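You operate a simulated robot arm through the tools that you are given. There is no shell and no other tool.

You are at the controls of a simulated robot arm. One attempt, no reset.

TASK
Wet pallet ingot 27 in the dip tray with four pump strokes; return it.
Fine: lower the tray, then pump, then raise it; the ingot goes back on the grey valve post; the other ingot and the valves stay.
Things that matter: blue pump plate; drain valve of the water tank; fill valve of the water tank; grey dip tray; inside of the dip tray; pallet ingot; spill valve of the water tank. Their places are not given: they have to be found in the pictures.

Only the result counts: the job must be done as asked and must still hold three seconds after the hand-in. Knocking over, shifting, dropping, spilling or breaking anything else fails it.

THE ROBOT
A 7-joint arm with a two-finger parallel gripper, fixed in place. Base frame: the origin is on the floor under the middle of its stand, x ahead of it, y to its left, z up. Lengths are in m, angles in degrees, forces in N, time in s.
It reaches about 1.372 m from its shoulder. Its first joint turns from -149.0 to 149.0 degrees. Payload 3.43 kg.
The TCP is the grasp point between the finger pads, 0.03 m short of the fingertips. In the tool frame z runs along the fingers and y along their closing line. The gripper opens to 0.094 m. The fingers are 0.028 m wide and 0.01 m thick; the gripper's body (0.05 by 0.096 m) begins 0.055 m behind the TCP.
Orientation is that of the tool frame in the base frame, as a unit quaternion [x, y, z, w]. With the fingers straight down and closing along the base's y, the tool's x points along the base's -x, its y along +y and its z along -z.

THE INTERFACE
- The arm moves only by the tool jog_arm. Its argument "targets" is a list of rows, each a list of 3 entries, a list of its own where there are three numbers: the turn, a rotation vector about the tool's x, y, z in units of 5 degrees (1.0 is 5 degrees), then the shift along the tool's x, y, z in units of 25 mm (1.0 is 25 mm), then the finger opening in m, from 0 to 0.094. In form: [[[wx, wy, wz], [x, y, z], grip], ...]. A call has 1 to 20 rows; each row shifts and turns the commanded pose from where the row before left it, along the tool's axes as they then stand. A call with a number of a shift or a turn outside -1 to 1 is refused whole. Each row takes 0.2 s and may step no farther than 0.05 m and 8.6 degrees from the row before; otherwise, or with a gripper value out of range, the whole call is refused. Where a pose cannot be reached the arm comes as near as it can. A force on the tool above 60 N (or 10 N above the force at the start of the call, whichever is more), or a blocked arm, ends the call early, and 0.2 s more pass. Each finger travels about 0.045 m/s and halts on what it meets, pressing with about 41 N; the grip force reading is that of the motor and also rises with nothing between the fingers. The clock runs only during rows and for 0.2 s after the last one: add rows that do not move to give the fingers time. The reply holds the time, the measured pose of the TCP, the force on the tool along the base axes, the opening and the grip force, in the units named above and with some noise, with the torque about the TCP (base axes, N m) and any sound that the robot's microphone picked up.
- Cameras (640 x 400 px; columns grow to the right, rows downward): "scene" is fixed at [0.2251, -0.4957, 1.6047]; the picture's right is [0.68, -0.74, 0.00], its down [-0.41, -0.38, -0.83] and it looks along [0.61, 0.56, -0.56] (base axes); focal length 324 px, centre (320, 200). "wrist" rides on the gripper at [0.076, 0.014, -0.102] in the tool frame; the picture's right is [-0.18, 0.98, 0.00], its down [-0.75, -0.14, -0.64] and it looks along [-0.63, -0.12, 0.77] (tool axes); focal length 243 px, centre (320, 200).
- grab_frame(camera): a new picture of that camera. It takes no simulated time.
- point_at(camera, pixels): for up to 12 pixels [column, row] of the newest picture of that camera ("zoom" is the newest enlarged one), the place [x, y, z] in the base frame of the surface seen there, good to about 0.002 m, but the place of the scene camera against the robot may be out by one fixed shift of up to 0.018 m in any direction. It takes no simulated time.
- inspect(camera, box): a new picture of the part [left, top, right, bottom] of that camera's present view, enlarged. It takes no simulated time.
- close_job(): hands the job in; it is judged then, once.

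Unless the task says otherwise, let go and move clear before handing in.

The tools are called as a command line: name --argument value ..., lists and objects as JSON in quotes. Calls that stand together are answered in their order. jog_arm: Moves the arm, as the interface text tells. Its arguments: {"type":"object","properties":{"targets":{"type":"array","items":{"type":"array"}}},"required":["targets"]} The other tools are called the same way: grab_frame (camera) takes a picture; point_at (camera, pixels) gives the place of the surface under pixels of a picture; inspect (camera, box) takes an enlarged picture of a part of a camera's view; close_job () hands the job in.

At the start:

```text
time: 0.0
ee_pos: [0.8608, 0.4859, 1.2417]
ee_rot: [0.0, 1.0, -0.001, 0.001]
ft_force: [-0.6, -0.4, -0.5]
moment: [0.0, -0.02, 0.01]
gripper_width: 0.0941
gripper_force: 0.0
```

scene: 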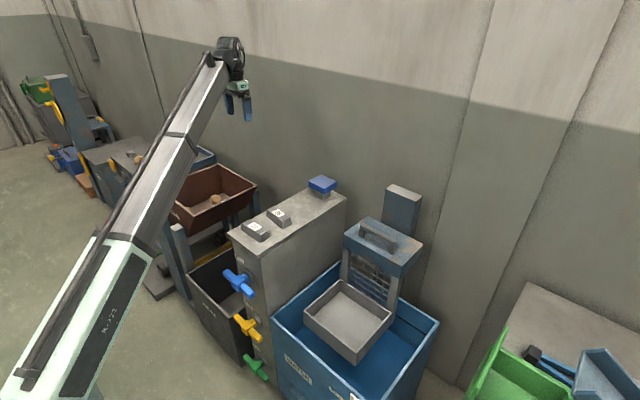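
wrist: 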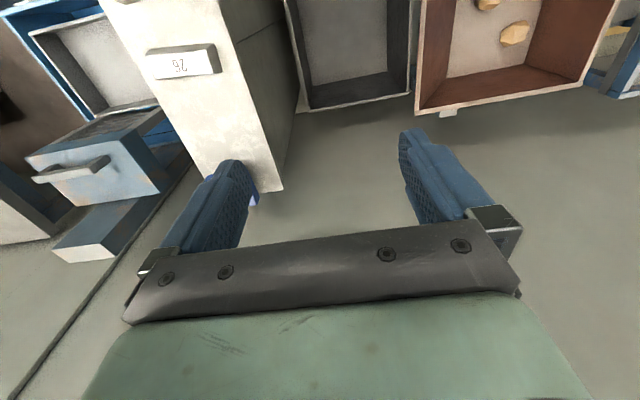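

The scene shows the grey valve post with two ingots near (255,230) and (280,217), a blue plate at (322,185), and a tray in the blue tank at (350,320) with a handle at (380,237). I'll enlarge these parts before moving.

inspect --camera "scene" --box '[220, 160, 360, 250]'

inspect --camera "scene" --box '[260, 170, 460, 400]'

inspect --camera "scene" --box '[160, 230, 320, 400]'

inspect --camera "wrist" --box '[0, 0, 320, 200]'

```text
4.44 times, centred on (290, 205) of scene
```

zoom: 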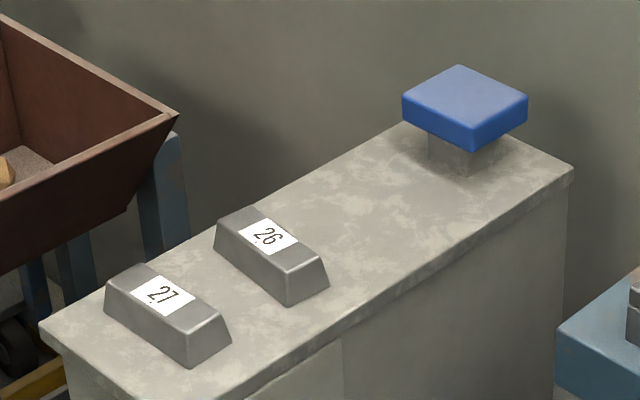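

```text
1.74 times, centred on (360, 285) of scene
```

zoom: 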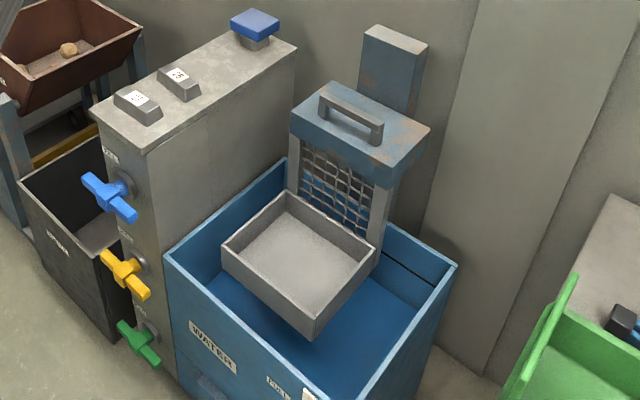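

```text
2.35 times, centred on (240, 315) of scene
```

zoom: 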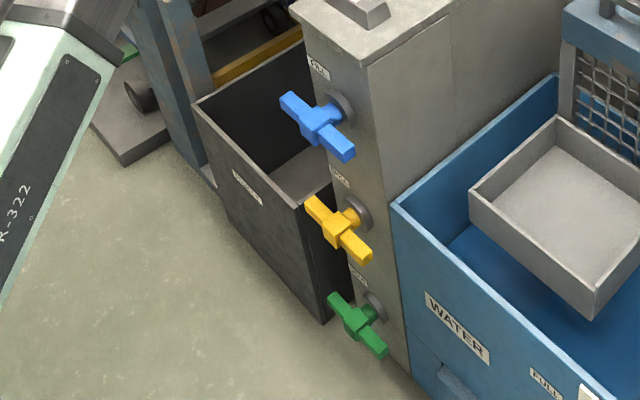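

```text
2.00 times, centred on (160, 100) of wrist
```

zoom: 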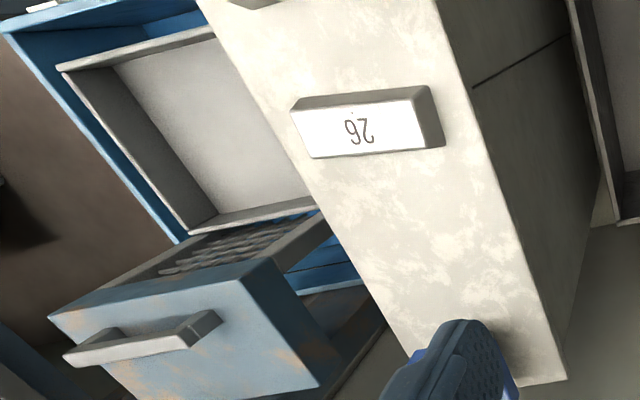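

The zooms show ingot 27 is the one nearer the valve end, at about (255,230) in the scene; the blue pump plate is at (322,185). I'll measure the main surfaces.

inspect --camera "scene" --box '[220, 160, 360, 250]'

point_at --camera "zoom" --pixels '[[135, 267], [228, 320], [187, 345], [108, 285], [165, 293], [270, 238], [465, 95], [460, 67], [404, 97], [526, 98], [470, 130], [45, 325]]'

point_at --camera "scene" --pixels '[[345, 280], [304, 312], [357, 362], [392, 318], [348, 315], [380, 235], [362, 224], [395, 245], [366, 218], [422, 242], [346, 233], [405, 265]]'

```text
4.44 times, centred on (290, 205) of scene
```

zoom: 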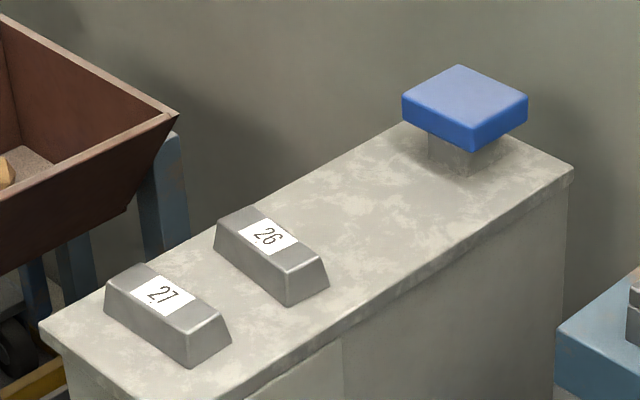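

```text
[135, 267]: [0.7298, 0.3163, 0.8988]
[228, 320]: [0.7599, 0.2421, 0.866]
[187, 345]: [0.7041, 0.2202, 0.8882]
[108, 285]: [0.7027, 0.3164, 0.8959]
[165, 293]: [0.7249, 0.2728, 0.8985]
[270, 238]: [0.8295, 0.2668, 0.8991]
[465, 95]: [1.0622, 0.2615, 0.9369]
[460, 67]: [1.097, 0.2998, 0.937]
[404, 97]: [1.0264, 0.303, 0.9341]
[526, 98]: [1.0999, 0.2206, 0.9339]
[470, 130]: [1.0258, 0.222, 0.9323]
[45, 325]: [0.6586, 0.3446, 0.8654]
```

```text
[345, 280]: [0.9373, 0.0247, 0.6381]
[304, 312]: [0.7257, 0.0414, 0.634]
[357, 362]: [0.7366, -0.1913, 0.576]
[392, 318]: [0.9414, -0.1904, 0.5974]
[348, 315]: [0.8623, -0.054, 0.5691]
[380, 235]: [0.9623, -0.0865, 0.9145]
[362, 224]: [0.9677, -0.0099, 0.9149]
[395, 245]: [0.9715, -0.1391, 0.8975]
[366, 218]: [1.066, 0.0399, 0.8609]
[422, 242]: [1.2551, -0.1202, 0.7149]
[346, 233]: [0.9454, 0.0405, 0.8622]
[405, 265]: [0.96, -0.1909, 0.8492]
```

Ingot 27's top measures about (0.727, 0.268, 0.899), with its long side along y. The tray floor is about z 0.569 and the handle bar about z 0.915. To find the scene camera's offset, I'll compare the same features through the wrist camera.

grab_frame --camera "wrist"

point_at --camera "wrist" --pixels '[[183, 62], [147, 55], [150, 76], [212, 72], [210, 45], [35, 177], [108, 157], [80, 172], [110, 145], [30, 160], [282, 190], [170, 5]]'

inspect --camera "scene" --box '[330, 170, 440, 300]'

inspect --camera "scene" --box '[250, 260, 450, 400]'

```text
taken
```

wrist: 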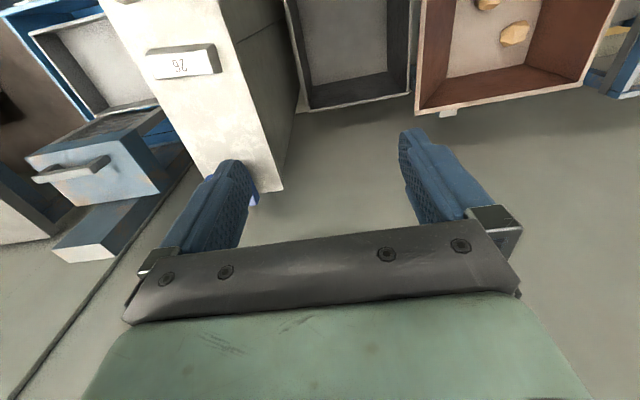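

```text
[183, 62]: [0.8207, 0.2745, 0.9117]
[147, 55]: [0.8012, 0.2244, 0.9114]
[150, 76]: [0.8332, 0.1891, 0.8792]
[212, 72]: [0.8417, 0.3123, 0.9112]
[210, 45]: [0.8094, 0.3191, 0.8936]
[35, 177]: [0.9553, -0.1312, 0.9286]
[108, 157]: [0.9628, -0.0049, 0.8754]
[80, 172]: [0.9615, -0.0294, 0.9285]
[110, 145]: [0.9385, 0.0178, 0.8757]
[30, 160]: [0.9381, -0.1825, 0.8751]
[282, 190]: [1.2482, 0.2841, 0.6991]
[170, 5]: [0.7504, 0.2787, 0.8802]
```

```text
3.08 times, centred on (385, 235) of scene
```

zoom: 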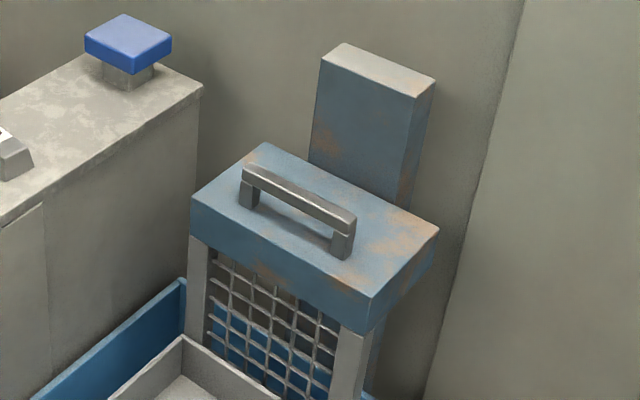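

```text
2.86 times, centred on (350, 330) of scene
```

zoom: 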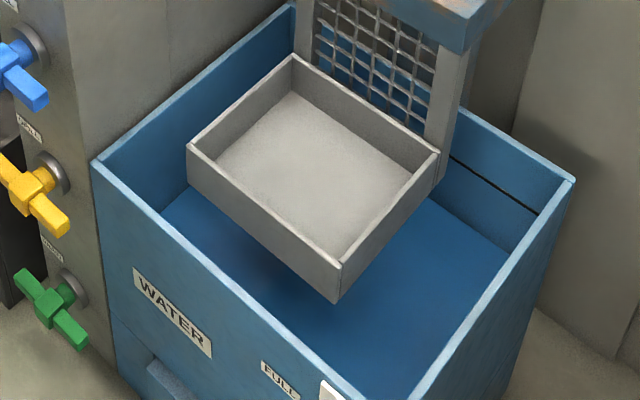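

The wrist camera reads ingot 26's top at z 0.9115, where the scene camera read 0.899, so the scene is out by about +0.013 in z. The ingots are longer than the gripper opening along y, so I'll turn the tool 90° to close along x and grip across the narrow side.

jog_arm --targets '[[[0, 0, 1], [0, 0, 0], 0.094], [[0, 0, 1], [0, 0, 0], 0.094], [[0, 0, 1], [0, 0, 0], 0.094], [[0, 0, 1], [0, 0, 0], 0.094], [[0, 0, 1], [0, 0, 0], 0.094], [[0, 0, 1], [0, 0, 0], 0.094], [[0, 0, 1], [0, 0, 0], 0.094], [[0, 0, 1], [0, 0, 0], 0.094], [[0, 0, 1], [0, 0, 0], 0.094], [[0, 0, 1], [0, 0, 0], 0.094], [[0, 0, 1], [0, 0, 0], 0.094], [[0, 0, 1], [0, 0, 0], 0.094], [[0, 0, 1], [0, 0, 0], 0.094], [[0, 0, 1], [0, 0, 0], 0.094], [[0, 0, 1], [0, 0, 0], 0.094], [[0, 0, 1], [0, 0, 0], 0.094], [[0, 0, 1], [0, 0, 0], 0.094], [[0, 0, 1], [0, 0, 0], 0.094]]'

```text
time: 3.8
ee_pos: [0.8601, 0.4865, 1.2408]
ee_rot: [0.708, 0.706, 0.0, 0.0]
ft_force: [0.0, -0.1, 0.0]
moment: [0.03, 0.02, 0.0]
gripper_width: 0.0943
gripper_force: 0.0
```

The tool is now turned cleanly (tool x along +y, tool y along +x). Next I'll move to about (0.722, 0.40, 1.13) to look at the post with the wrist camera.

jog_arm --targets '[[[0, 0, 0], [-0.577, -0.92, 0.733], 0.094], [[0, 0, 0], [-0.577, -0.92, 0.733], 0.094], [[0, 0, 0], [-0.577, -0.92, 0.733], 0.094], [[0, 0, 0], [-0.577, -0.92, 0.733], 0.094], [[0, 0, 0], [-0.577, -0.92, 0.733], 0.094], [[0, 0, 0], [-0.577, -0.92, 0.733], 0.094], [[0, 0, 0], [0, 0, 0], 0.094]]'

grab_frame --camera "wrist"

grab_frame --camera "scene"

```text
time: 5.4
ee_pos: [0.7221, 0.4001, 1.1307]
ee_rot: [0.708, 0.706, 0.0, 0.0]
ft_force: [-0.4, -0.8, -0.5]
moment: [0.02, 0.01, 0.02]
gripper_width: 0.0938
gripper_force: 0.0
```

```text
taken
```

wrist: 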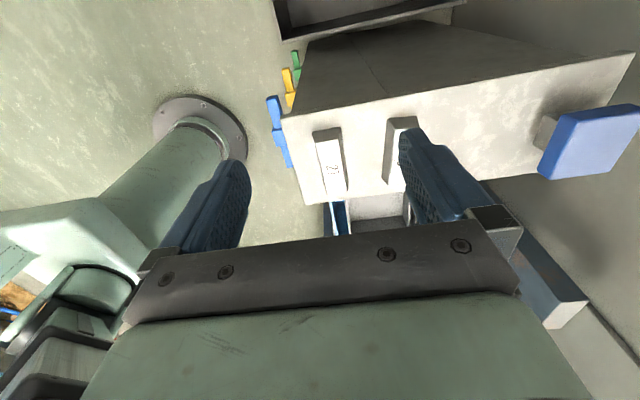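

```text
taken
```

scene: 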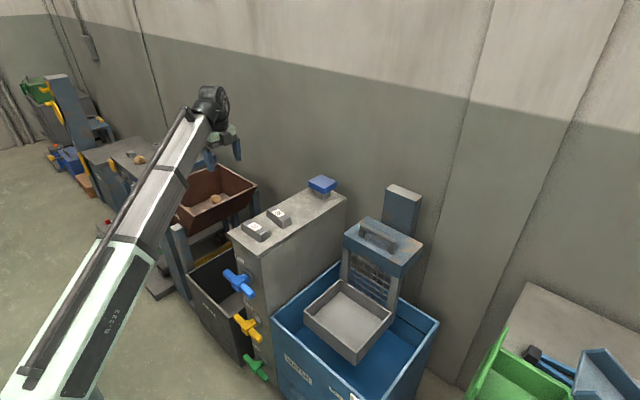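

The wrist picture now shows ingot 27 at (328,165) and ingot 26 partly behind the finger at (400,150), with the pump plate at (590,140). I'll enlarge it and measure ingot 27 and the plate.

inspect --camera "wrist" --box '[270, 90, 430, 210]'

point_at --camera "wrist" --pixels '[[320, 142], [341, 140], [347, 188], [327, 192], [330, 165], [283, 118], [302, 203], [580, 112], [638, 104], [640, 165], [548, 178], [600, 140]]'

```text
3.33 times, centred on (350, 150) of wrist
```

zoom: 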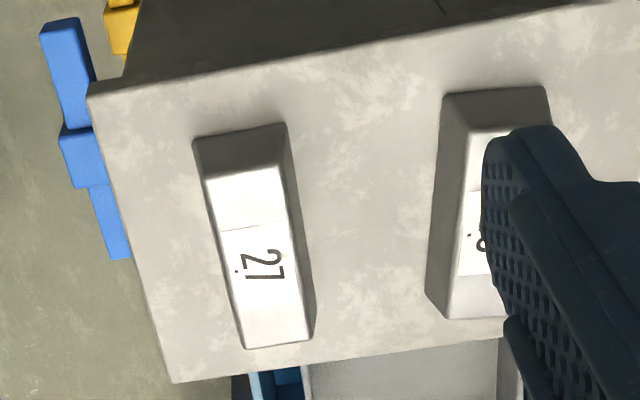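

```text
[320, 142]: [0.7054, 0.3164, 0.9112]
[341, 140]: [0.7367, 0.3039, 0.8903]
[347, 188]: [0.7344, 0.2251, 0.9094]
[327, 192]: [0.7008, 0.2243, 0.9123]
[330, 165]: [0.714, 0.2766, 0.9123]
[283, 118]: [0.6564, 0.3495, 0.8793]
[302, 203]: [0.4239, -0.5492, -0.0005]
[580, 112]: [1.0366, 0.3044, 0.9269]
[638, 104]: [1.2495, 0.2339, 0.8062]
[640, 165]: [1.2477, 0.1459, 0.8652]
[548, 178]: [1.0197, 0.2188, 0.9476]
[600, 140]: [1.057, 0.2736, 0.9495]
```

The enlarged view gives sharp corners for ingot 27. I'll measure its top and base corners in this zoom.

point_at --camera "zoom" --pixels '[[206, 183], [278, 168], [307, 337], [248, 346], [258, 262], [195, 143], [285, 125], [312, 330], [190, 140], [288, 120], [316, 335], [446, 95]]'

inspect --camera "wrist" --box '[500, 80, 640, 200]'

```text
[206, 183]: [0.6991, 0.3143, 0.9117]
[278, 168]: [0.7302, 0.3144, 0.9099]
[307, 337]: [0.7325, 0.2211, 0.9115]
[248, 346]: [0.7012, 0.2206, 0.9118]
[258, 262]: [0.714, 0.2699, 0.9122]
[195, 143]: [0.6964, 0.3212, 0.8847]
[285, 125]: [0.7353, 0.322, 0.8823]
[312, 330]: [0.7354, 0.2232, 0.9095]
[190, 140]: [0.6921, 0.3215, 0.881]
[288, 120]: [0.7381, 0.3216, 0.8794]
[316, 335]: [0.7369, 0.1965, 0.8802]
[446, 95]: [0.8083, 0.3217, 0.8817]
```

```text
3.33 times, centred on (570, 140) of wrist
```

zoom: 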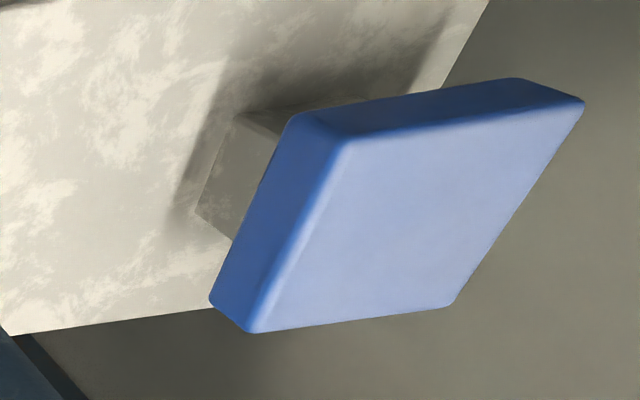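

Ingot 27 spans x 0.693–0.738 and y 0.214–0.3215, with its top at 0.912 on a post surface at 0.879, and it is aligned to the axes. Now the corners of the plate in this zoom.

point_at --camera "zoom" --pixels '[[348, 145], [570, 110], [445, 298], [265, 322], [410, 215], [295, 118], [215, 298], [210, 205], [250, 120], [100, 200], [440, 80]]'

```text
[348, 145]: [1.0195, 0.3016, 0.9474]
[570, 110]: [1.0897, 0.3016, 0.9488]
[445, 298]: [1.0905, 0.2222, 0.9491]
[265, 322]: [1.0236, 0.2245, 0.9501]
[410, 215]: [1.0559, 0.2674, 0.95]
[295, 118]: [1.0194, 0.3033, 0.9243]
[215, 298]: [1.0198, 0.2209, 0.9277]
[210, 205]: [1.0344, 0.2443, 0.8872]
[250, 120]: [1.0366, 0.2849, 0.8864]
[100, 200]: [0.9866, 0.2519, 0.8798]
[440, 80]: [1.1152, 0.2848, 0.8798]
```

The plate's centre is (1.056, 0.262, 0.950). I'll move above ingot 27 at (0.7155, 0.2675, 0.96) with the fingers straddling it along x.

jog_arm --targets '[[[0, 0, 0], [-0.7577, -0.0377, 0.9757], 0.085], [[0, 0, 0], [-0.7577, -0.0377, 0.9757], 0.085], [[0, 0, 0], [-0.7577, -0.0377, 0.9757], 0.085], [[0, 0, 0], [-0.7577, -0.0377, 0.9757], 0.085], [[0, 0, 0], [-0.7577, -0.0377, 0.9757], 0.085], [[0, 0, 0], [-0.7577, -0.0377, 0.9757], 0.085], [[0, 0, 0], [-0.7577, -0.0377, 0.9757], 0.085], [[0, 0, 0], [0, 0, 0], 0.085]]'

grab_frame --camera "wrist"

inspect --camera "scene" --box '[180, 130, 340, 250]'

```text
time: 7.2
ee_pos: [0.7171, 0.2667, 0.9615]
ee_rot: [0.707, 0.707, 0.0, 0.0]
ft_force: [0.1, 0.4, 0.6]
moment: [-0.01, -0.02, 0.0]
gripper_width: 0.0849
gripper_force: 0.1
```

```text
taken
```

wrist: 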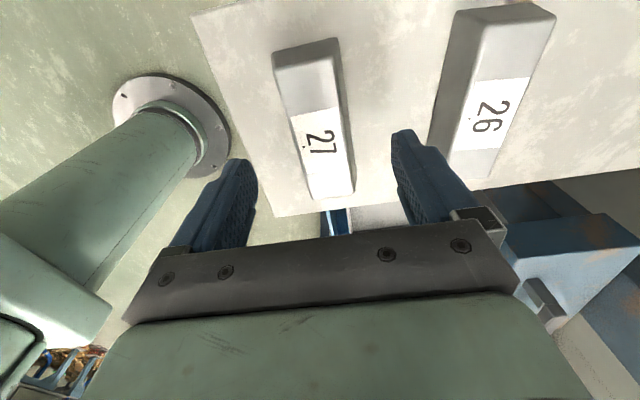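

```text
3.33 times, centred on (260, 190) of scene
```

zoom: 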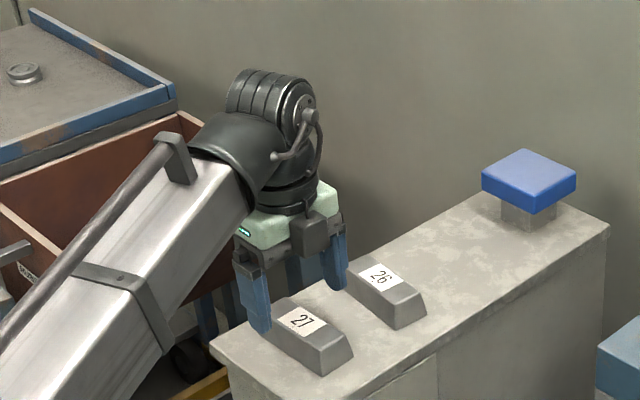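

The fingers straddle ingot 27's line in the wrist picture. Before descending I'll recheck the ingot's corners from this closer view.

point_at --camera "wrist" --pixels '[[279, 70], [332, 60], [350, 185], [314, 195], [320, 150], [275, 50], [338, 38], [357, 190], [452, 15], [432, 130], [210, 60], [400, 60]]'

```text
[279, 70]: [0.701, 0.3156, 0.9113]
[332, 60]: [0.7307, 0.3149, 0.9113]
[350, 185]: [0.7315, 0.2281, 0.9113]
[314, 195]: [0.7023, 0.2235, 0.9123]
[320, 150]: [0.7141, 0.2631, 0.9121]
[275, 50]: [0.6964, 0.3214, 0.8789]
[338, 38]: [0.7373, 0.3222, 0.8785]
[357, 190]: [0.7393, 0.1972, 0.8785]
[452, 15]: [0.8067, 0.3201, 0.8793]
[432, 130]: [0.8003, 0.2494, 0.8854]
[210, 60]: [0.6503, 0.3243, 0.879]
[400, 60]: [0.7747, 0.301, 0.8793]
```

The closer measurements agree: ingot centre about (0.7165, 0.268), post surface 0.879. I'll descend to TCP z about 0.914 and check the reading before closing.

jog_arm --targets '[[[0, 0, 0], [0, 0, 0.6], 0.085], [[0, 0, 0], [0, 0, 0.6], 0.085], [[0, 0, 0], [0, 0, 0.66], 0.085], [[0, 0, 0], [0, 0, 0], 0.085]]'

grab_frame --camera "wrist"

```text
time: 8.2
ee_pos: [0.7172, 0.2672, 0.9142]
ee_rot: [0.707, 0.707, 0.0, 0.0]
ft_force: [0.2, -0.5, -0.4]
moment: [0.01, 0.02, -0.01]
gripper_width: 0.0851
gripper_force: 0.0
```

```text
taken
```

wrist: 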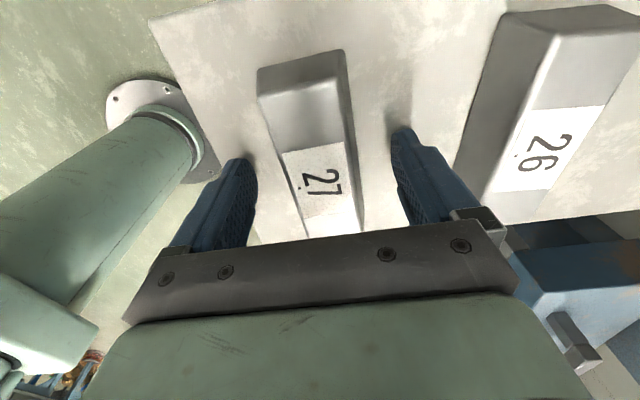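

The fingers flank ingot 27 with no contact at z 0.914. I'll close with several hold rows.

jog_arm --targets '[[[0, 0, 0], [0, 0, 0], 0.02], [[0, 0, 0], [0, 0, 0], 0.02], [[0, 0, 0], [0, 0, 0], 0.02], [[0, 0, 0], [0, 0, 0], 0.02], [[0, 0, 0], [0, 0, 0], 0.02], [[0, 0, 0], [0, 0, 0], 0.02]]'

grab_frame --camera "wrist"

```text
time: 9.6
ee_pos: [0.718, 0.2668, 0.9148]
ee_rot: [0.707, 0.707, 0.001, 0.0]
ft_force: [0.7, 1.2, 4.4]
moment: [-0.01, 0.01, 0.03]
gripper_width: 0.044
gripper_force: 40.9
```

```text
taken
```

wrist: 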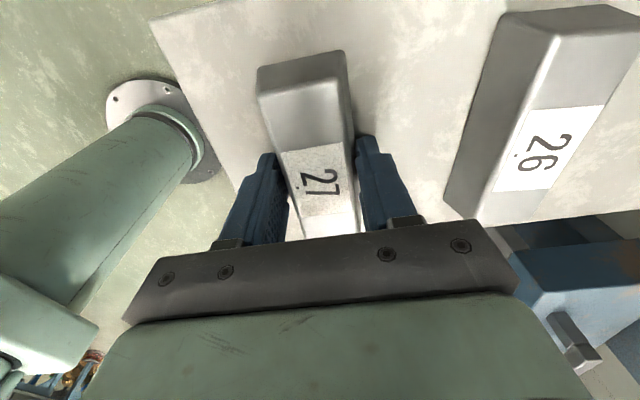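

The ingot is held at an opening of 0.044 with 41 N. I'll lift a little and check the hold.

jog_arm --targets '[[[0, 0, 0], [0, 0, -0.3], 0.02], [[0, 0, 0], [0, 0, -0.5], 0.02], [[0, 0, 0], [0, 0, -0.7], 0.02], [[0, 0, 0], [0, 0, -0.7], 0.02], [[0, 0, 0], [0, 0, 0], 0.02], [[0, 0, 0], [0, 0, 0], 0.02]]'

grab_frame --camera "wrist"

inspect --camera "scene" --box '[180, 130, 340, 250]'

```text
time: 11.0
ee_pos: [0.7166, 0.2675, 0.9683]
ee_rot: [0.707, 0.708, 0.0, 0.0]
ft_force: [-0.3, 0.6, -4.6]
moment: [0.02, -0.03, 0.01]
gripper_width: 0.044
gripper_force: 41.0
```

```text
taken
```

wrist: 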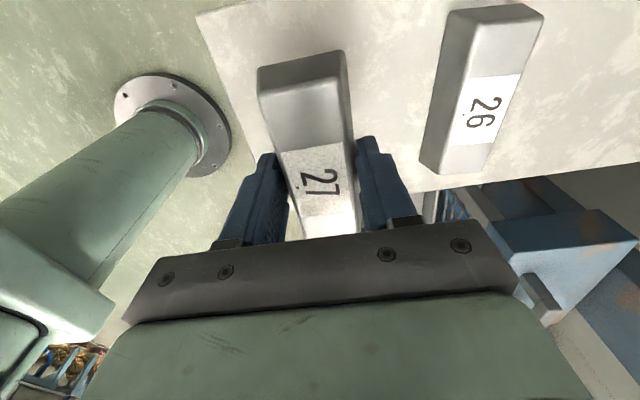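

```text
3.33 times, centred on (260, 190) of scene
```

zoom: 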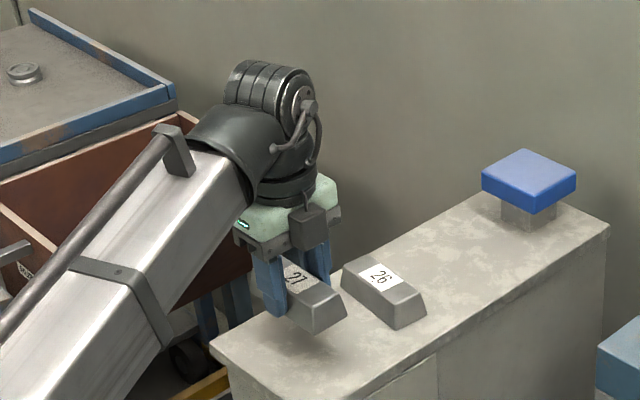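

The ingot is lifted securely (about 4.6 N) and ingot 26 is unmoved. I'll rise to z 1.03 and carry it towards the tray, then measure the tray with the wrist camera.

jog_arm --targets '[[[0, 0, 0], [0, 0, -0.83], 0.02], [[0, 0, 0], [0, 0, -0.83], 0.02], [[0, 0, 0], [0, 0, -0.83], 0.02], [[0, 0, 0], [-0.6, 0.2, 0], 0.02], [[0, 0, 0], [-0.9, 0.3, 0], 0.02], [[0, 0, 0], [-0.95, 0.333, 0], 0.02], [[0, 0, 0], [-0.95, 0.333, 0], 0.02], [[0, 0, 0], [-0.95, 0.333, 0], 0.02], [[0, 0, 0], [-0.95, 0.333, 0], 0.02], [[0, 0, 0], [-0.95, 0.333, 0], 0.02], [[0, 0, 0], [-0.95, 0.333, 0], 0.02], [[0, 0, 0], [-0.95, 0.333, 0], 0.02], [[0, 0, 0], [-0.95, 0.333, 0], 0.02], [[0, 0, 0], [-0.6, 0.166, 0], 0.02], [[0, 0, 0], [0, 0, 0], 0.02], [[0, 0, 0], [0, 0, 0], 0.02]]'

grab_frame --camera "wrist"

grab_frame --camera "scene"

```text
time: 14.4
ee_pos: [0.7987, 0.0235, 1.0299]
ee_rot: [0.707, 0.707, 0.0, 0.0]
ft_force: [0.1, -0.6, -3.4]
moment: [-0.01, -0.03, 0.01]
gripper_width: 0.0439
gripper_force: 41.2
```

```text
taken
```

wrist: 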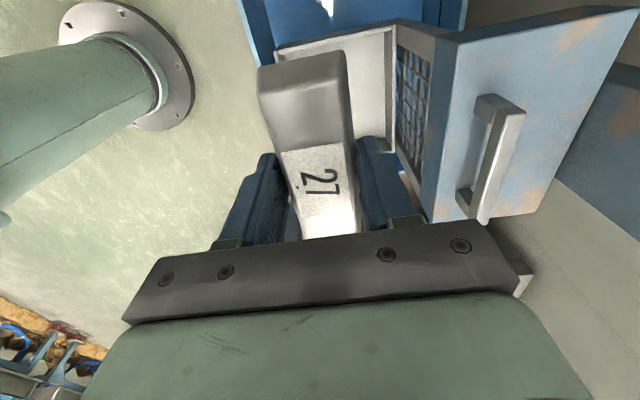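

```text
taken
```

scene: 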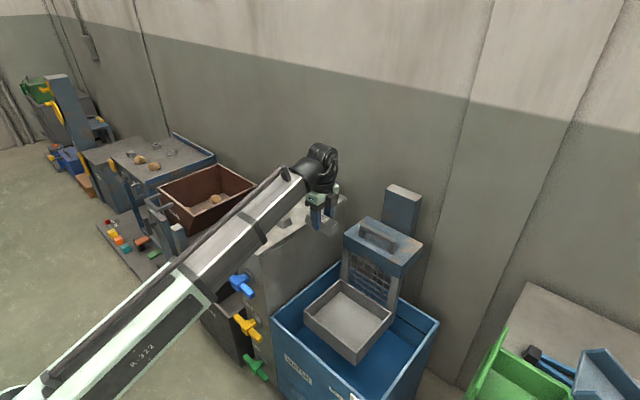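

From here the wrist camera sees the tray behind the held ingot at (370,60) and the handle at (495,155). I'll measure both.

point_at --camera "wrist" --pixels '[[370, 70], [365, 105], [279, 50], [388, 32], [391, 145], [355, 90], [503, 120], [478, 205], [515, 112], [485, 180], [600, 120], [470, 70]]'

inspect --camera "wrist" --box '[380, 0, 640, 240]'

```text
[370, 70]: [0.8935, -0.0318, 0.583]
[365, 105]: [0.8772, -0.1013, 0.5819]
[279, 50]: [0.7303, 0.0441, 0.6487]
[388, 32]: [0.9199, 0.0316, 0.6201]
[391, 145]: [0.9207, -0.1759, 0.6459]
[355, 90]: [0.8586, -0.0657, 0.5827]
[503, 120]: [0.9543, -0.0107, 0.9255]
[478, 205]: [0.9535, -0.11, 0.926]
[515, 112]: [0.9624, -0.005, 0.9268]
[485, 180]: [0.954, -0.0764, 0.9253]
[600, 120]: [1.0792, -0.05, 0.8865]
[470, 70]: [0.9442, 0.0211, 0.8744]
```

```text
1.67 times, centred on (510, 120) of wrist
```

zoom: 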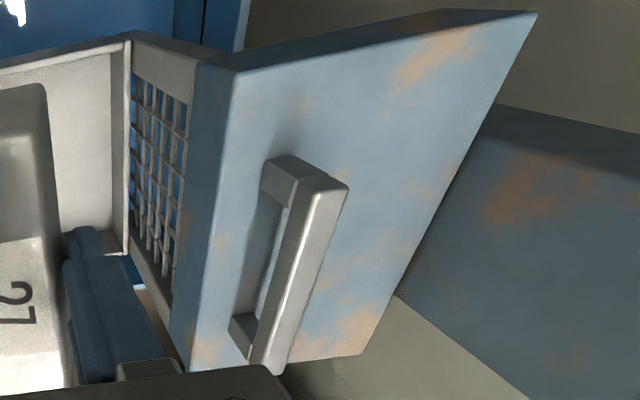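

The zoom shows the handle bar's top face clearly. I'll measure its edges and the block's corners.

point_at --camera "zoom" --pixels '[[318, 195], [342, 188], [260, 350], [283, 355], [295, 270], [310, 270], [235, 75], [530, 15], [190, 365], [360, 352], [275, 175], [262, 250]]'

```text
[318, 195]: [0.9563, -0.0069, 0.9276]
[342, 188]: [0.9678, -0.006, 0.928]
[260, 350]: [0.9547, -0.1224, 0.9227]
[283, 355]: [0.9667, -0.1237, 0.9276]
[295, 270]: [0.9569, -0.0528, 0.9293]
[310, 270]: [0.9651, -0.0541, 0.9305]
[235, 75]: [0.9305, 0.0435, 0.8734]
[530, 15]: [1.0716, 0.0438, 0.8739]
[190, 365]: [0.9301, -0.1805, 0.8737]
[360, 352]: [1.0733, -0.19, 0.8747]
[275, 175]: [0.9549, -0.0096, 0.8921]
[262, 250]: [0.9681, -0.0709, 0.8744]
```

The handle bar is centred at x 0.9615 with its top at z 0.929. The tray floor is at z 0.5825, spanning about x 0.73–0.92 and y −0.185–0.037. I'll move over (0.80, −0.075) and go down to z 0.70 for a check.

jog_arm --targets '[[[0, 0, 0], [-0.9, 0.0, 0], 0.02], [[0, 0, 0], [-1.0, 0.0, 0], 0.02], [[0, 0, 0], [-1.0, 0.0, 0], 0.02], [[0, 0, 0], [-1.0, 0.0, 0], 0.02], [[0, 0, 0], [0, 0.05, 0.6], 0.02], [[0, 0, 0], [0, 0, 1.0], 0.02], [[0, 0, 0], [0, 0, 1.0], 0.02], [[0, 0, 0], [0, 0, 1.0], 0.02], [[0, 0, 0], [0, 0, 1.0], 0.02], [[0, 0, 0], [0, 0, 1.0], 0.02], [[0, 0, 0], [0, 0, 1.0], 0.02], [[0, 0, 0], [0, 0, 1.0], 0.02], [[0, 0, 0], [0, 0, 1.0], 0.02], [[0, 0, 0], [0, 0, 1.0], 0.02], [[0, 0, 0], [0, 0, 1.0], 0.02], [[0, 0, 0], [0, 0, 1.0], 0.02], [[0, 0, 0], [0, 0, 1.0], 0.02], [[0, 0, 0], [0, 0, 0.6], 0.02], [[0, 0, 0], [0, 0, 0], 0.02]]'

grab_frame --camera "wrist"

grab_frame --camera "scene"

```text
time: 18.4
ee_pos: [0.8001, -0.0729, 0.7011]
ee_rot: [0.706, 0.708, 0.0, 0.0]
ft_force: [-0.2, 0.1, -4.9]
moment: [-0.03, 0.02, -0.03]
gripper_width: 0.044
gripper_force: 41.0
```

```text
taken
```

wrist: 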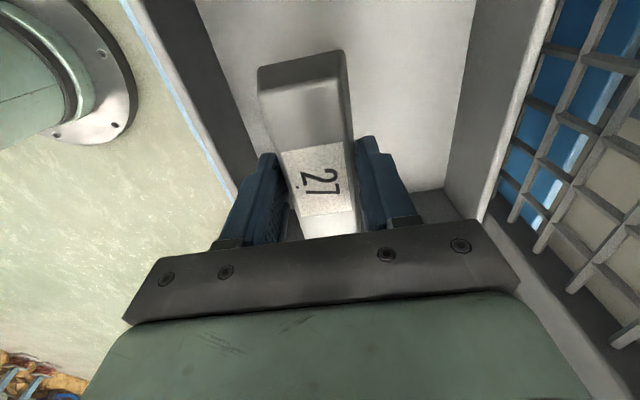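

```text
taken
```

scene: 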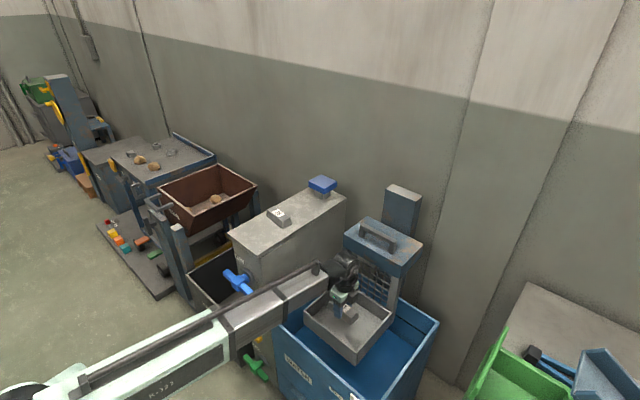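

The ingot hangs over the tray with clear margins to the walls in the wrist picture. I'll check the forearm's clearance to the valves and the block in the scene picture before going lower.

inspect --camera "scene" --box '[200, 220, 420, 380]'

point_at --camera "scene" --pixels '[[238, 283], [248, 292], [255, 370], [265, 345], [235, 320], [280, 300], [310, 270], [316, 264], [345, 262], [352, 275], [225, 350], [180, 340]]'

point_at --camera "wrist" --pixels '[[240, 180], [205, 60], [230, 100], [380, 60], [440, 180], [540, 20], [485, 190], [300, 20], [430, 100]]'

```text
2.50 times, centred on (310, 300) of scene
```

zoom: 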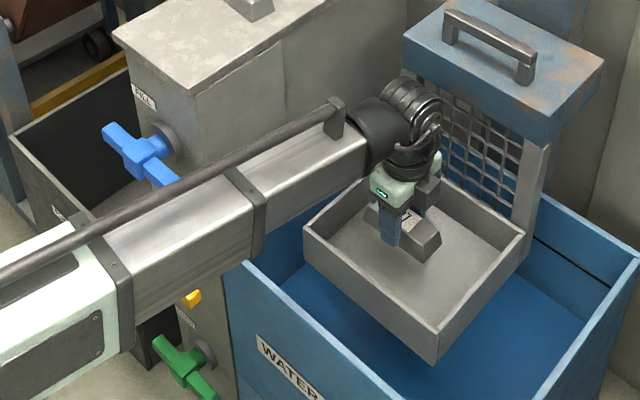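

```text
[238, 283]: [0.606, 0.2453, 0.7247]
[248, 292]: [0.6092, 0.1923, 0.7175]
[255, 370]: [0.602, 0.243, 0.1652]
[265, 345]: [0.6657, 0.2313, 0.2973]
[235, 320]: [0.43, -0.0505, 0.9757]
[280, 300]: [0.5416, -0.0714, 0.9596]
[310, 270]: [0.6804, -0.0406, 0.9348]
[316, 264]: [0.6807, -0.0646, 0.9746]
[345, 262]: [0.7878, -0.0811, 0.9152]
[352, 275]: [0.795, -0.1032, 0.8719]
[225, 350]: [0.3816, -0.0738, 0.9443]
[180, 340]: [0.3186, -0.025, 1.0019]
```

```text
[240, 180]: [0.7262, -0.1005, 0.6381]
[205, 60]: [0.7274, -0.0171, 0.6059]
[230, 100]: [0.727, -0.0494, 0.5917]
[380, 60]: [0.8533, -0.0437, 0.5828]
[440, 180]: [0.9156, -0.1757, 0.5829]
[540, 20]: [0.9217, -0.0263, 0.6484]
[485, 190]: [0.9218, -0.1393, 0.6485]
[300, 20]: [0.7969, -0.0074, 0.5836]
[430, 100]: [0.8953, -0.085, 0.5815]
```

The forearm is at y about −0.05 and z about 0.95, well clear of the valves and the post. The inner tray walls are at x 0.727 and 0.921 and the floor at 0.583, so the ingot's base will touch at TCP z about 0.619; I'll descend gently.

jog_arm --targets '[[[0, 0, 0], [0, 0, 0.7], 0.02], [[0, 0, 0], [0, 0, 0.7], 0.02], [[0, 0, 0], [0, 0, 0.7], 0.02], [[0, 0, 0], [0, 0, 0.6], 0.02], [[0, 0, 0], [0, 0, 0.3], 0.02], [[0, 0, 0], [0, 0, 0.1], 0.02], [[0, 0, 0], [0, 0, 0.08], 0.02], [[0, 0, 0], [0, 0, 0], 0.02]]'

```text
time: 20.2
ee_pos: [0.8019, -0.0736, 0.6208]
ee_rot: [0.707, 0.707, 0.0, 0.0]
ft_force: [-0.3, 0.2, -4.7]
moment: [0.03, -0.01, 0.01]
gripper_width: 0.0436
gripper_force: 41.1
```

It is still hanging freely (−4.7 N) at z 0.6208. I'll creep down in 1 mm steps.

jog_arm --targets '[[[0, 0, 0], [0, 0, 0.04], 0.02], [[0, 0, 0], [0, 0, 0.04], 0.02], [[0, 0, 0], [0, 0, 0], 0.02]]'

```text
time: 21.0
ee_pos: [0.8, -0.0741, 0.6194]
ee_rot: [0.707, 0.707, 0.0, 0.0]
ft_force: [0.6, 0.2, -3.9]
moment: [0.01, 0.0, -0.01]
gripper_width: 0.0439
gripper_force: 41.2
```

The force is −3.9 N, so contact is about to start. I'll take two more 0.75 mm steps.

jog_arm --targets '[[[0, 0, 0], [0, 0, 0.03], 0.02], [[0, 0, 0], [0, 0, 0.03], 0.02], [[0, 0, 0], [0, 0, 0], 0.02]]'

inspect --camera "scene" --box '[300, 240, 420, 370]'

```text
time: 21.8
ee_pos: [0.8008, -0.0739, 0.6177]
ee_rot: [0.707, 0.707, 0.0, 0.0]
ft_force: [0.0, -0.2, -3.2]
moment: [0.03, -0.01, 0.04]
gripper_width: 0.0438
gripper_force: 40.7
```

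```text
3.08 times, centred on (360, 305) of scene
```

zoom: 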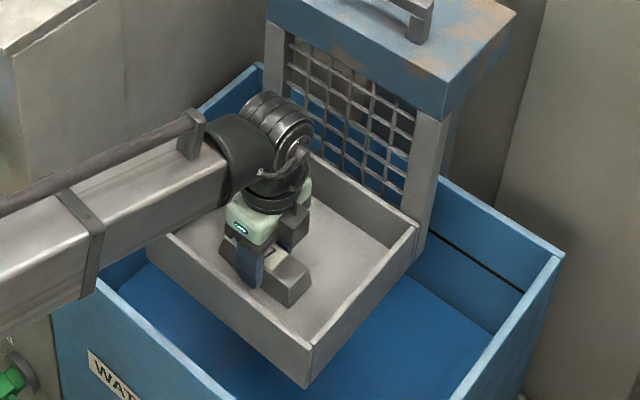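

The reading moved to −3.2 N at z 0.6177, so the ingot is barely touching. Another small step down.

jog_arm --targets '[[[0, 0, 0], [0, 0, 0.03], 0.02], [[0, 0, 0], [0, 0, 0.03], 0.02], [[0, 0, 0], [0, 0, 0], 0.02]]'

```text
time: 22.6
ee_pos: [0.7998, -0.0741, 0.6172]
ee_rot: [0.707, 0.707, 0.0, -0.001]
ft_force: [0.4, -1.5, 7.6]
moment: [0.15, -0.2, -0.05]
gripper_width: 0.0439
gripper_force: 41.0
```

The ingot now rests on the tray floor (+7.6 N). I'll open the fingers and rise.

jog_arm --targets '[[[0, 0, 0], [0, 0, 0], 0.05], [[0, 0, 0], [0, 0, 0], 0.06], [[0, 0, 0], [0, 0, 0], 0.07], [[0, 0, 0], [0, 0, 0], 0.08], [[0, 0, 0], [0, 0, 0], 0.08], [[0, 0, 0], [0, 0, -0.3], 0.08], [[0, 0, 0], [0, 0, -0.8], 0.08], [[0, 0, 0], [0, 0, -1], 0.08], [[0, 0, 0], [0, 0, -1], 0.08], [[0, 0, 0], [0, 0, -1], 0.08], [[0, 0, 0], [0, 0, 0], 0.08]]'

grab_frame --camera "wrist"

```text
time: 25.0
ee_pos: [0.8007, -0.0749, 0.7196]
ee_rot: [0.707, 0.707, 0.0, 0.0]
ft_force: [0.8, -0.1, 0.4]
moment: [0.01, 0.01, 0.0]
gripper_width: 0.0799
gripper_force: 0.0
```

```text
taken
```

wrist: 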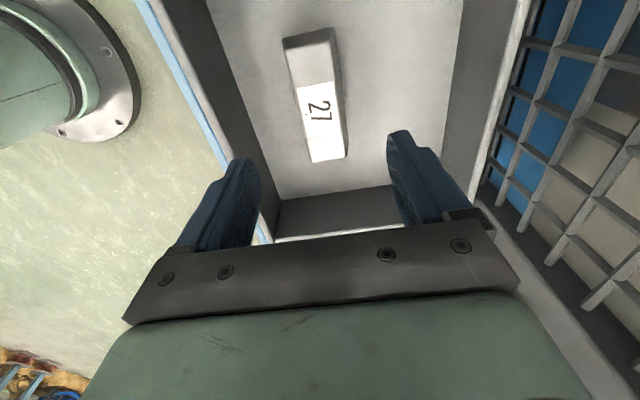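

Ingot 27 is sitting flat in the tray at (318,95) of the wrist picture. Next I'll rise straight up and move over the handle at x 0.9615.

jog_arm --targets '[[[0, 0, 0], [0, 0, -1], 0.08], [[0, 0, 0], [0, 0, -1], 0.08], [[0, 0, 0], [0, 0, -1], 0.08], [[0, 0, 0], [0, 0, -1], 0.08], [[0, 0, 0], [0, 0, -1], 0.08], [[0, 0, 0], [0, 0, -1], 0.08], [[0, 0, 0], [0, 0, -1], 0.08], [[0, 0, 0], [0, 0, -1], 0.08], [[0, 0, 0], [0, 0, -1], 0.08], [[0, 0, 0], [0, 0, -1], 0.08], [[0, 0, 0], [0, 0, -1], 0.08], [[0, 0, 0], [0, 0, -1], 0.08], [[0, 0, 0], [0.03, 0.9, 0], 0.08], [[0, 0, 0], [0.03, 0.92, 0], 0.08], [[0, 0, 0], [0.03, 0.92, 0], 0.08], [[0, 0, 0], [0.03, 0.92, 0], 0.08], [[0, 0, 0], [0.03, 0.92, 0], 0.08], [[0, 0, 0], [0.03, 0.92, 0], 0.08], [[0, 0, 0], [0, 0.92, 0], 0.08], [[0, 0, 0], [0, 0, 0], 0.08]]'

grab_frame --camera "wrist"

grab_frame --camera "scene"

```text
time: 29.2
ee_pos: [0.9605, -0.0683, 1.0195]
ee_rot: [0.707, 0.707, 0.0, 0.0]
ft_force: [0.1, 0.2, 0.6]
moment: [0.04, -0.03, 0.0]
gripper_width: 0.0801
gripper_force: 0.1
```

```text
taken
```

wrist: 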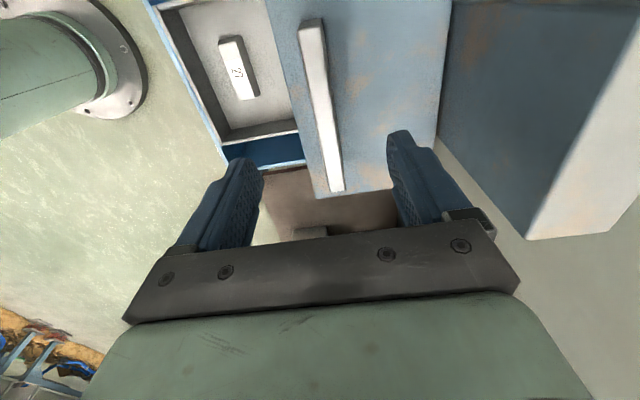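

```text
taken
```

scene: 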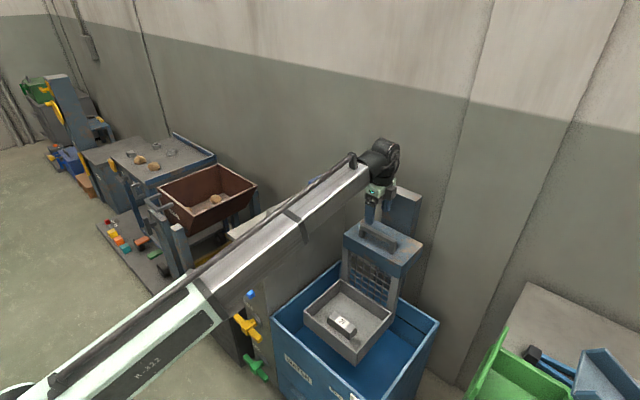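

The gripper is above the handle, whose bar runs (312,25)–(335,190) in the wrist picture. I'll measure the bar again and the rear post to check clearances for the downward stroke.

point_at --camera "wrist" --pixels '[[303, 30], [322, 28], [328, 185], [342, 182], [316, 110], [327, 108], [530, 232], [500, 100], [450, 60], [445, 100], [600, 200], [245, 45]]'

inspect --camera "scene" --box '[330, 120, 450, 260]'

```text
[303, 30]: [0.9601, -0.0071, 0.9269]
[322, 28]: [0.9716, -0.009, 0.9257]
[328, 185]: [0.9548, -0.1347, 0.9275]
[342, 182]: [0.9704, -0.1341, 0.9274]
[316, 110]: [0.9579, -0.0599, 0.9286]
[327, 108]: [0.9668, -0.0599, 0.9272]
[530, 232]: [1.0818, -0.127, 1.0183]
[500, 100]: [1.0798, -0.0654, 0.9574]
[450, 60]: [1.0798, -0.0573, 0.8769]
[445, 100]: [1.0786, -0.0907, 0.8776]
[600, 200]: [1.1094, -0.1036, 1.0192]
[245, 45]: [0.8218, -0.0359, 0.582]
```

```text
2.86 times, centred on (390, 190) of scene
```

zoom: 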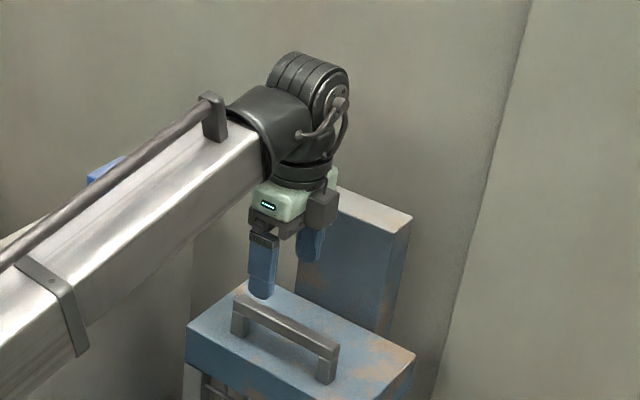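

The bar's centre is x 0.962, and the rear post's face is at x 1.08 with its top at z 1.018. I'll measure how far the wrist housing reaches towards the post.

point_at --camera "zoom" --pixels '[[340, 95], [345, 85], [325, 150], [330, 175], [335, 185], [280, 75], [300, 130], [320, 210], [390, 225], [300, 60], [255, 180], [345, 130]]'

```text
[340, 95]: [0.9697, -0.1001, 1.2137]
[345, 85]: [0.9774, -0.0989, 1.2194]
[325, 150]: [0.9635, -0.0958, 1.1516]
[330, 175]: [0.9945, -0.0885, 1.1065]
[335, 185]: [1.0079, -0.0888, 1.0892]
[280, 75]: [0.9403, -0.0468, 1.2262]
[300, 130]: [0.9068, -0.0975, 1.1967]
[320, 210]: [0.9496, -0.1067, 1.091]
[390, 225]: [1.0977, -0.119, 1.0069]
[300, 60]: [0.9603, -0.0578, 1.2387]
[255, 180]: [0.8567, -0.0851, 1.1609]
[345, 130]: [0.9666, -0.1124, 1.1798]
```

The wrist reaches only to about x 1.01, leaving 7 cm to the post. I'll descend to straddle the bar at TCP z about 0.916 and close on it.

jog_arm --targets '[[[0, 0, 0], [0, 0.06, 0.9], 0.06], [[0, 0, 0], [0, 0, 0.9], 0.06], [[0, 0, 0], [0, 0, 0.9], 0.06], [[0, 0, 0], [0, 0, 0.8], 0.06], [[0, 0, 0], [0, 0, 0.6], 0.06], [[0, 0, 0], [0, 0, 0], 0.06]]'

grab_frame --camera "wrist"

inspect --camera "scene" --box '[330, 150, 450, 260]'

```text
time: 30.6
ee_pos: [0.9626, -0.0689, 0.9163]
ee_rot: [0.708, 0.707, -0.001, 0.0]
ft_force: [-0.6, -0.7, -0.1]
moment: [-0.03, -0.01, 0.02]
gripper_width: 0.0601
gripper_force: 0.0
```

```text
taken
```

wrist: 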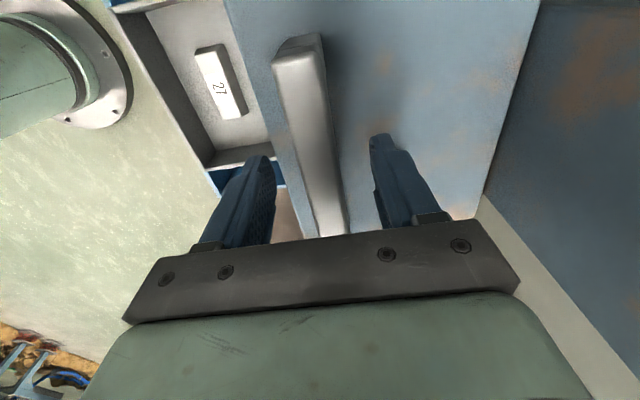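

```text
3.64 times, centred on (390, 205) of scene
```

zoom: 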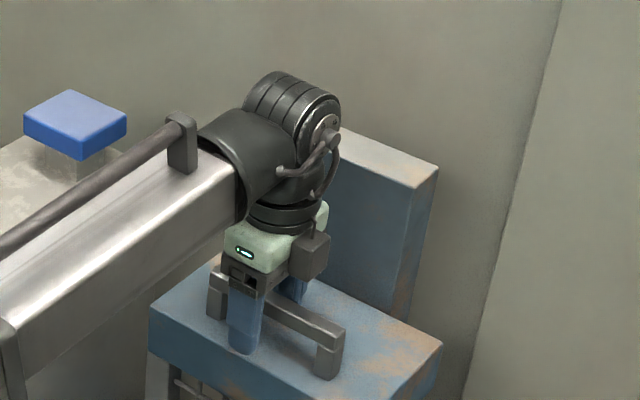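

The fingers are on both sides of the bar with no contact. I'll close on it.

jog_arm --targets '[[[0, 0, 0], [0, 0, 0], 0.03], [[0, 0, 0], [0, 0, 0], 0.01], [[0, 0, 0], [0, 0, 0], 0.01], [[0, 0, 0], [0, 0, 0], 0.01], [[0, 0, 0], [0, 0, 0], 0.01], [[0, 0, 0], [0, 0, 0], 0.01]]'

```text
time: 32.0
ee_pos: [0.9651, -0.0686, 0.9157]
ee_rot: [0.708, 0.707, 0.001, 0.002]
ft_force: [33.7, 0.0, 8.6]
moment: [0.27, 0.65, -0.04]
gripper_width: 0.0223
gripper_force: 44.8
```

The bar is gripped at 0.022, but +33.7 N along x shows I'm a few mm off centre. I'll shift 2.5 mm in +x to relieve it.

jog_arm --targets '[[[0, 0, 0], [0, 0.1, 0], 0.01], [[0, 0, 0], [0, 0, 0], 0.01], [[0, 0, 0], [0, 0, 0], 0.01]]'

```text
time: 32.8
ee_pos: [0.9656, -0.0689, 0.9165]
ee_rot: [0.707, 0.707, 0.001, 0.001]
ft_force: [17.3, -0.1, 8.1]
moment: [0.16, -0.18, -0.03]
gripper_width: 0.0225
gripper_force: 45.2
```

jog_arm --targets '[[[0, 0, 0], [0, 0.08, 0], 0.01], [[0, 0, 0], [0, 0.02, 0], 0.01], [[0, 0, 0], [0, 0, 0], 0.01]]'

grab_frame --camera "wrist"

```text
time: 33.6
ee_pos: [0.965, -0.0684, 0.9182]
ee_rot: [0.707, 0.707, -0.001, -0.001]
ft_force: [-10.6, -1.4, 2.1]
moment: [-0.12, -0.24, 0.01]
gripper_width: 0.0223
gripper_force: 45.2
```

```text
taken
```

wrist: 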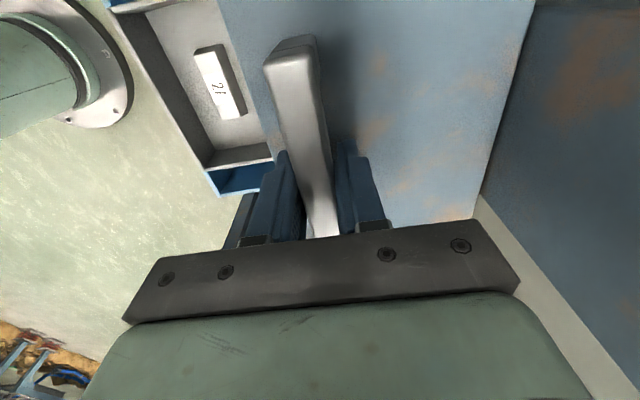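

Sideways force is down to −10.6 N, so I'll back off 1 mm. Before pushing, I'll measure the tank floor and rim to judge how far the tray can travel.

jog_arm --targets '[[[0, 0, 0], [0, -0.04, 0], 0.01], [[0, 0, 0], [0, 0, 0], 0.01]]'

grab_frame --camera "scene"

point_at --camera "scene" --pixels '[[390, 360], [300, 345], [405, 340], [437, 321], [272, 321], [340, 398], [300, 330], [357, 355], [420, 330], [345, 238], [347, 255], [395, 300]]'

inspect --camera "scene" --box '[260, 200, 460, 400]'

```text
time: 34.2
ee_pos: [0.965, -0.069, 0.9174]
ee_rot: [0.707, 0.707, -0.001, -0.001]
ft_force: [-16.1, 0.1, -1.5]
moment: [-0.41, 0.05, 0.0]
gripper_width: 0.0226
gripper_force: 45.3
```

```text
taken
```

scene: 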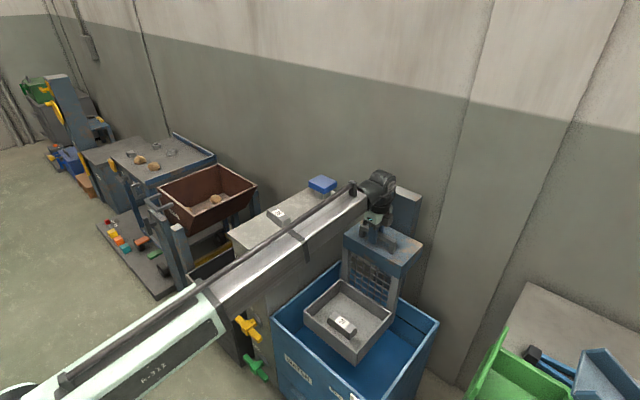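

```text
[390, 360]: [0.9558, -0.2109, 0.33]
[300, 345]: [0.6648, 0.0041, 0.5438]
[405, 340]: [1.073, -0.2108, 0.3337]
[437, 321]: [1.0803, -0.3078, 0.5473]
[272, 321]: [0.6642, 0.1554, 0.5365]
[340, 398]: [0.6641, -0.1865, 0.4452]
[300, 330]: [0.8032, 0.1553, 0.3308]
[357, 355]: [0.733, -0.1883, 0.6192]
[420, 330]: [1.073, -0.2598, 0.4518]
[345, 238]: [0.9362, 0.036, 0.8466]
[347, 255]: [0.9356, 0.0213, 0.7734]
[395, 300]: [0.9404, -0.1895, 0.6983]
```

```text
2.00 times, centred on (360, 300) of scene
```

zoom: 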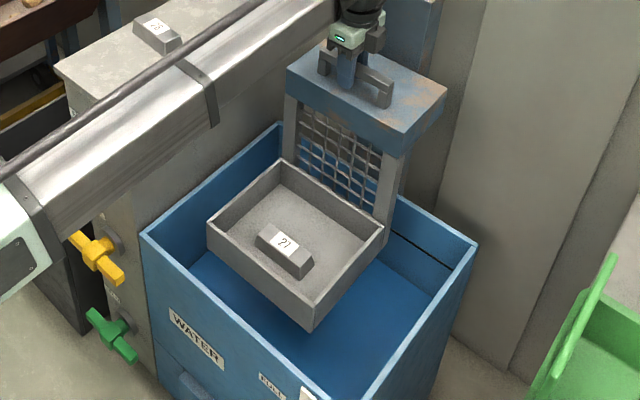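

The tank rim is at about z 0.56 and the blue surface inside about 0.345, so the tray has up to roughly 0.23 m of travel. The side force is still settling (−16 N); I'll hold still for a second and read again.

jog_arm --targets '[[[0, 0, 0], [0, 0, 0], 0.01], [[0, 0, 0], [0, 0, 0], 0.01], [[0, 0, 0], [0, 0, 0], 0.01], [[0, 0, 0], [0, 0, 0], 0.01], [[0, 0, 0], [0, 0, 0], 0.01]]'

```text
time: 35.4
ee_pos: [0.9647, -0.0673, 0.9162]
ee_rot: [0.708, 0.706, -0.001, 0.0]
ft_force: [-22.4, -0.9, -3.6]
moment: [-0.55, -0.37, 0.0]
gripper_width: 0.0223
gripper_force: 45.2
```

The force keeps building, which means the commanded x (about 0.9666) is past the bar's true centre of 0.9648. I'll shift −1.75 mm.

jog_arm --targets '[[[0, 0, 0], [0, -0.07, 0], 0.01], [[0, 0, 0], [0, 0, 0], 0.01], [[0, 0, 0], [0, 0, 0], 0.01], [[0, 0, 0], [0, 0, 0], 0.01], [[0, 0, 0], [0, 0, 0], 0.01]]'

```text
time: 36.6
ee_pos: [0.9652, -0.0683, 0.9166]
ee_rot: [0.707, 0.707, 0.0, 0.0]
ft_force: [-5.4, -0.2, 3.7]
moment: [0.03, 0.09, 0.01]
gripper_width: 0.0224
gripper_force: 45.2
```

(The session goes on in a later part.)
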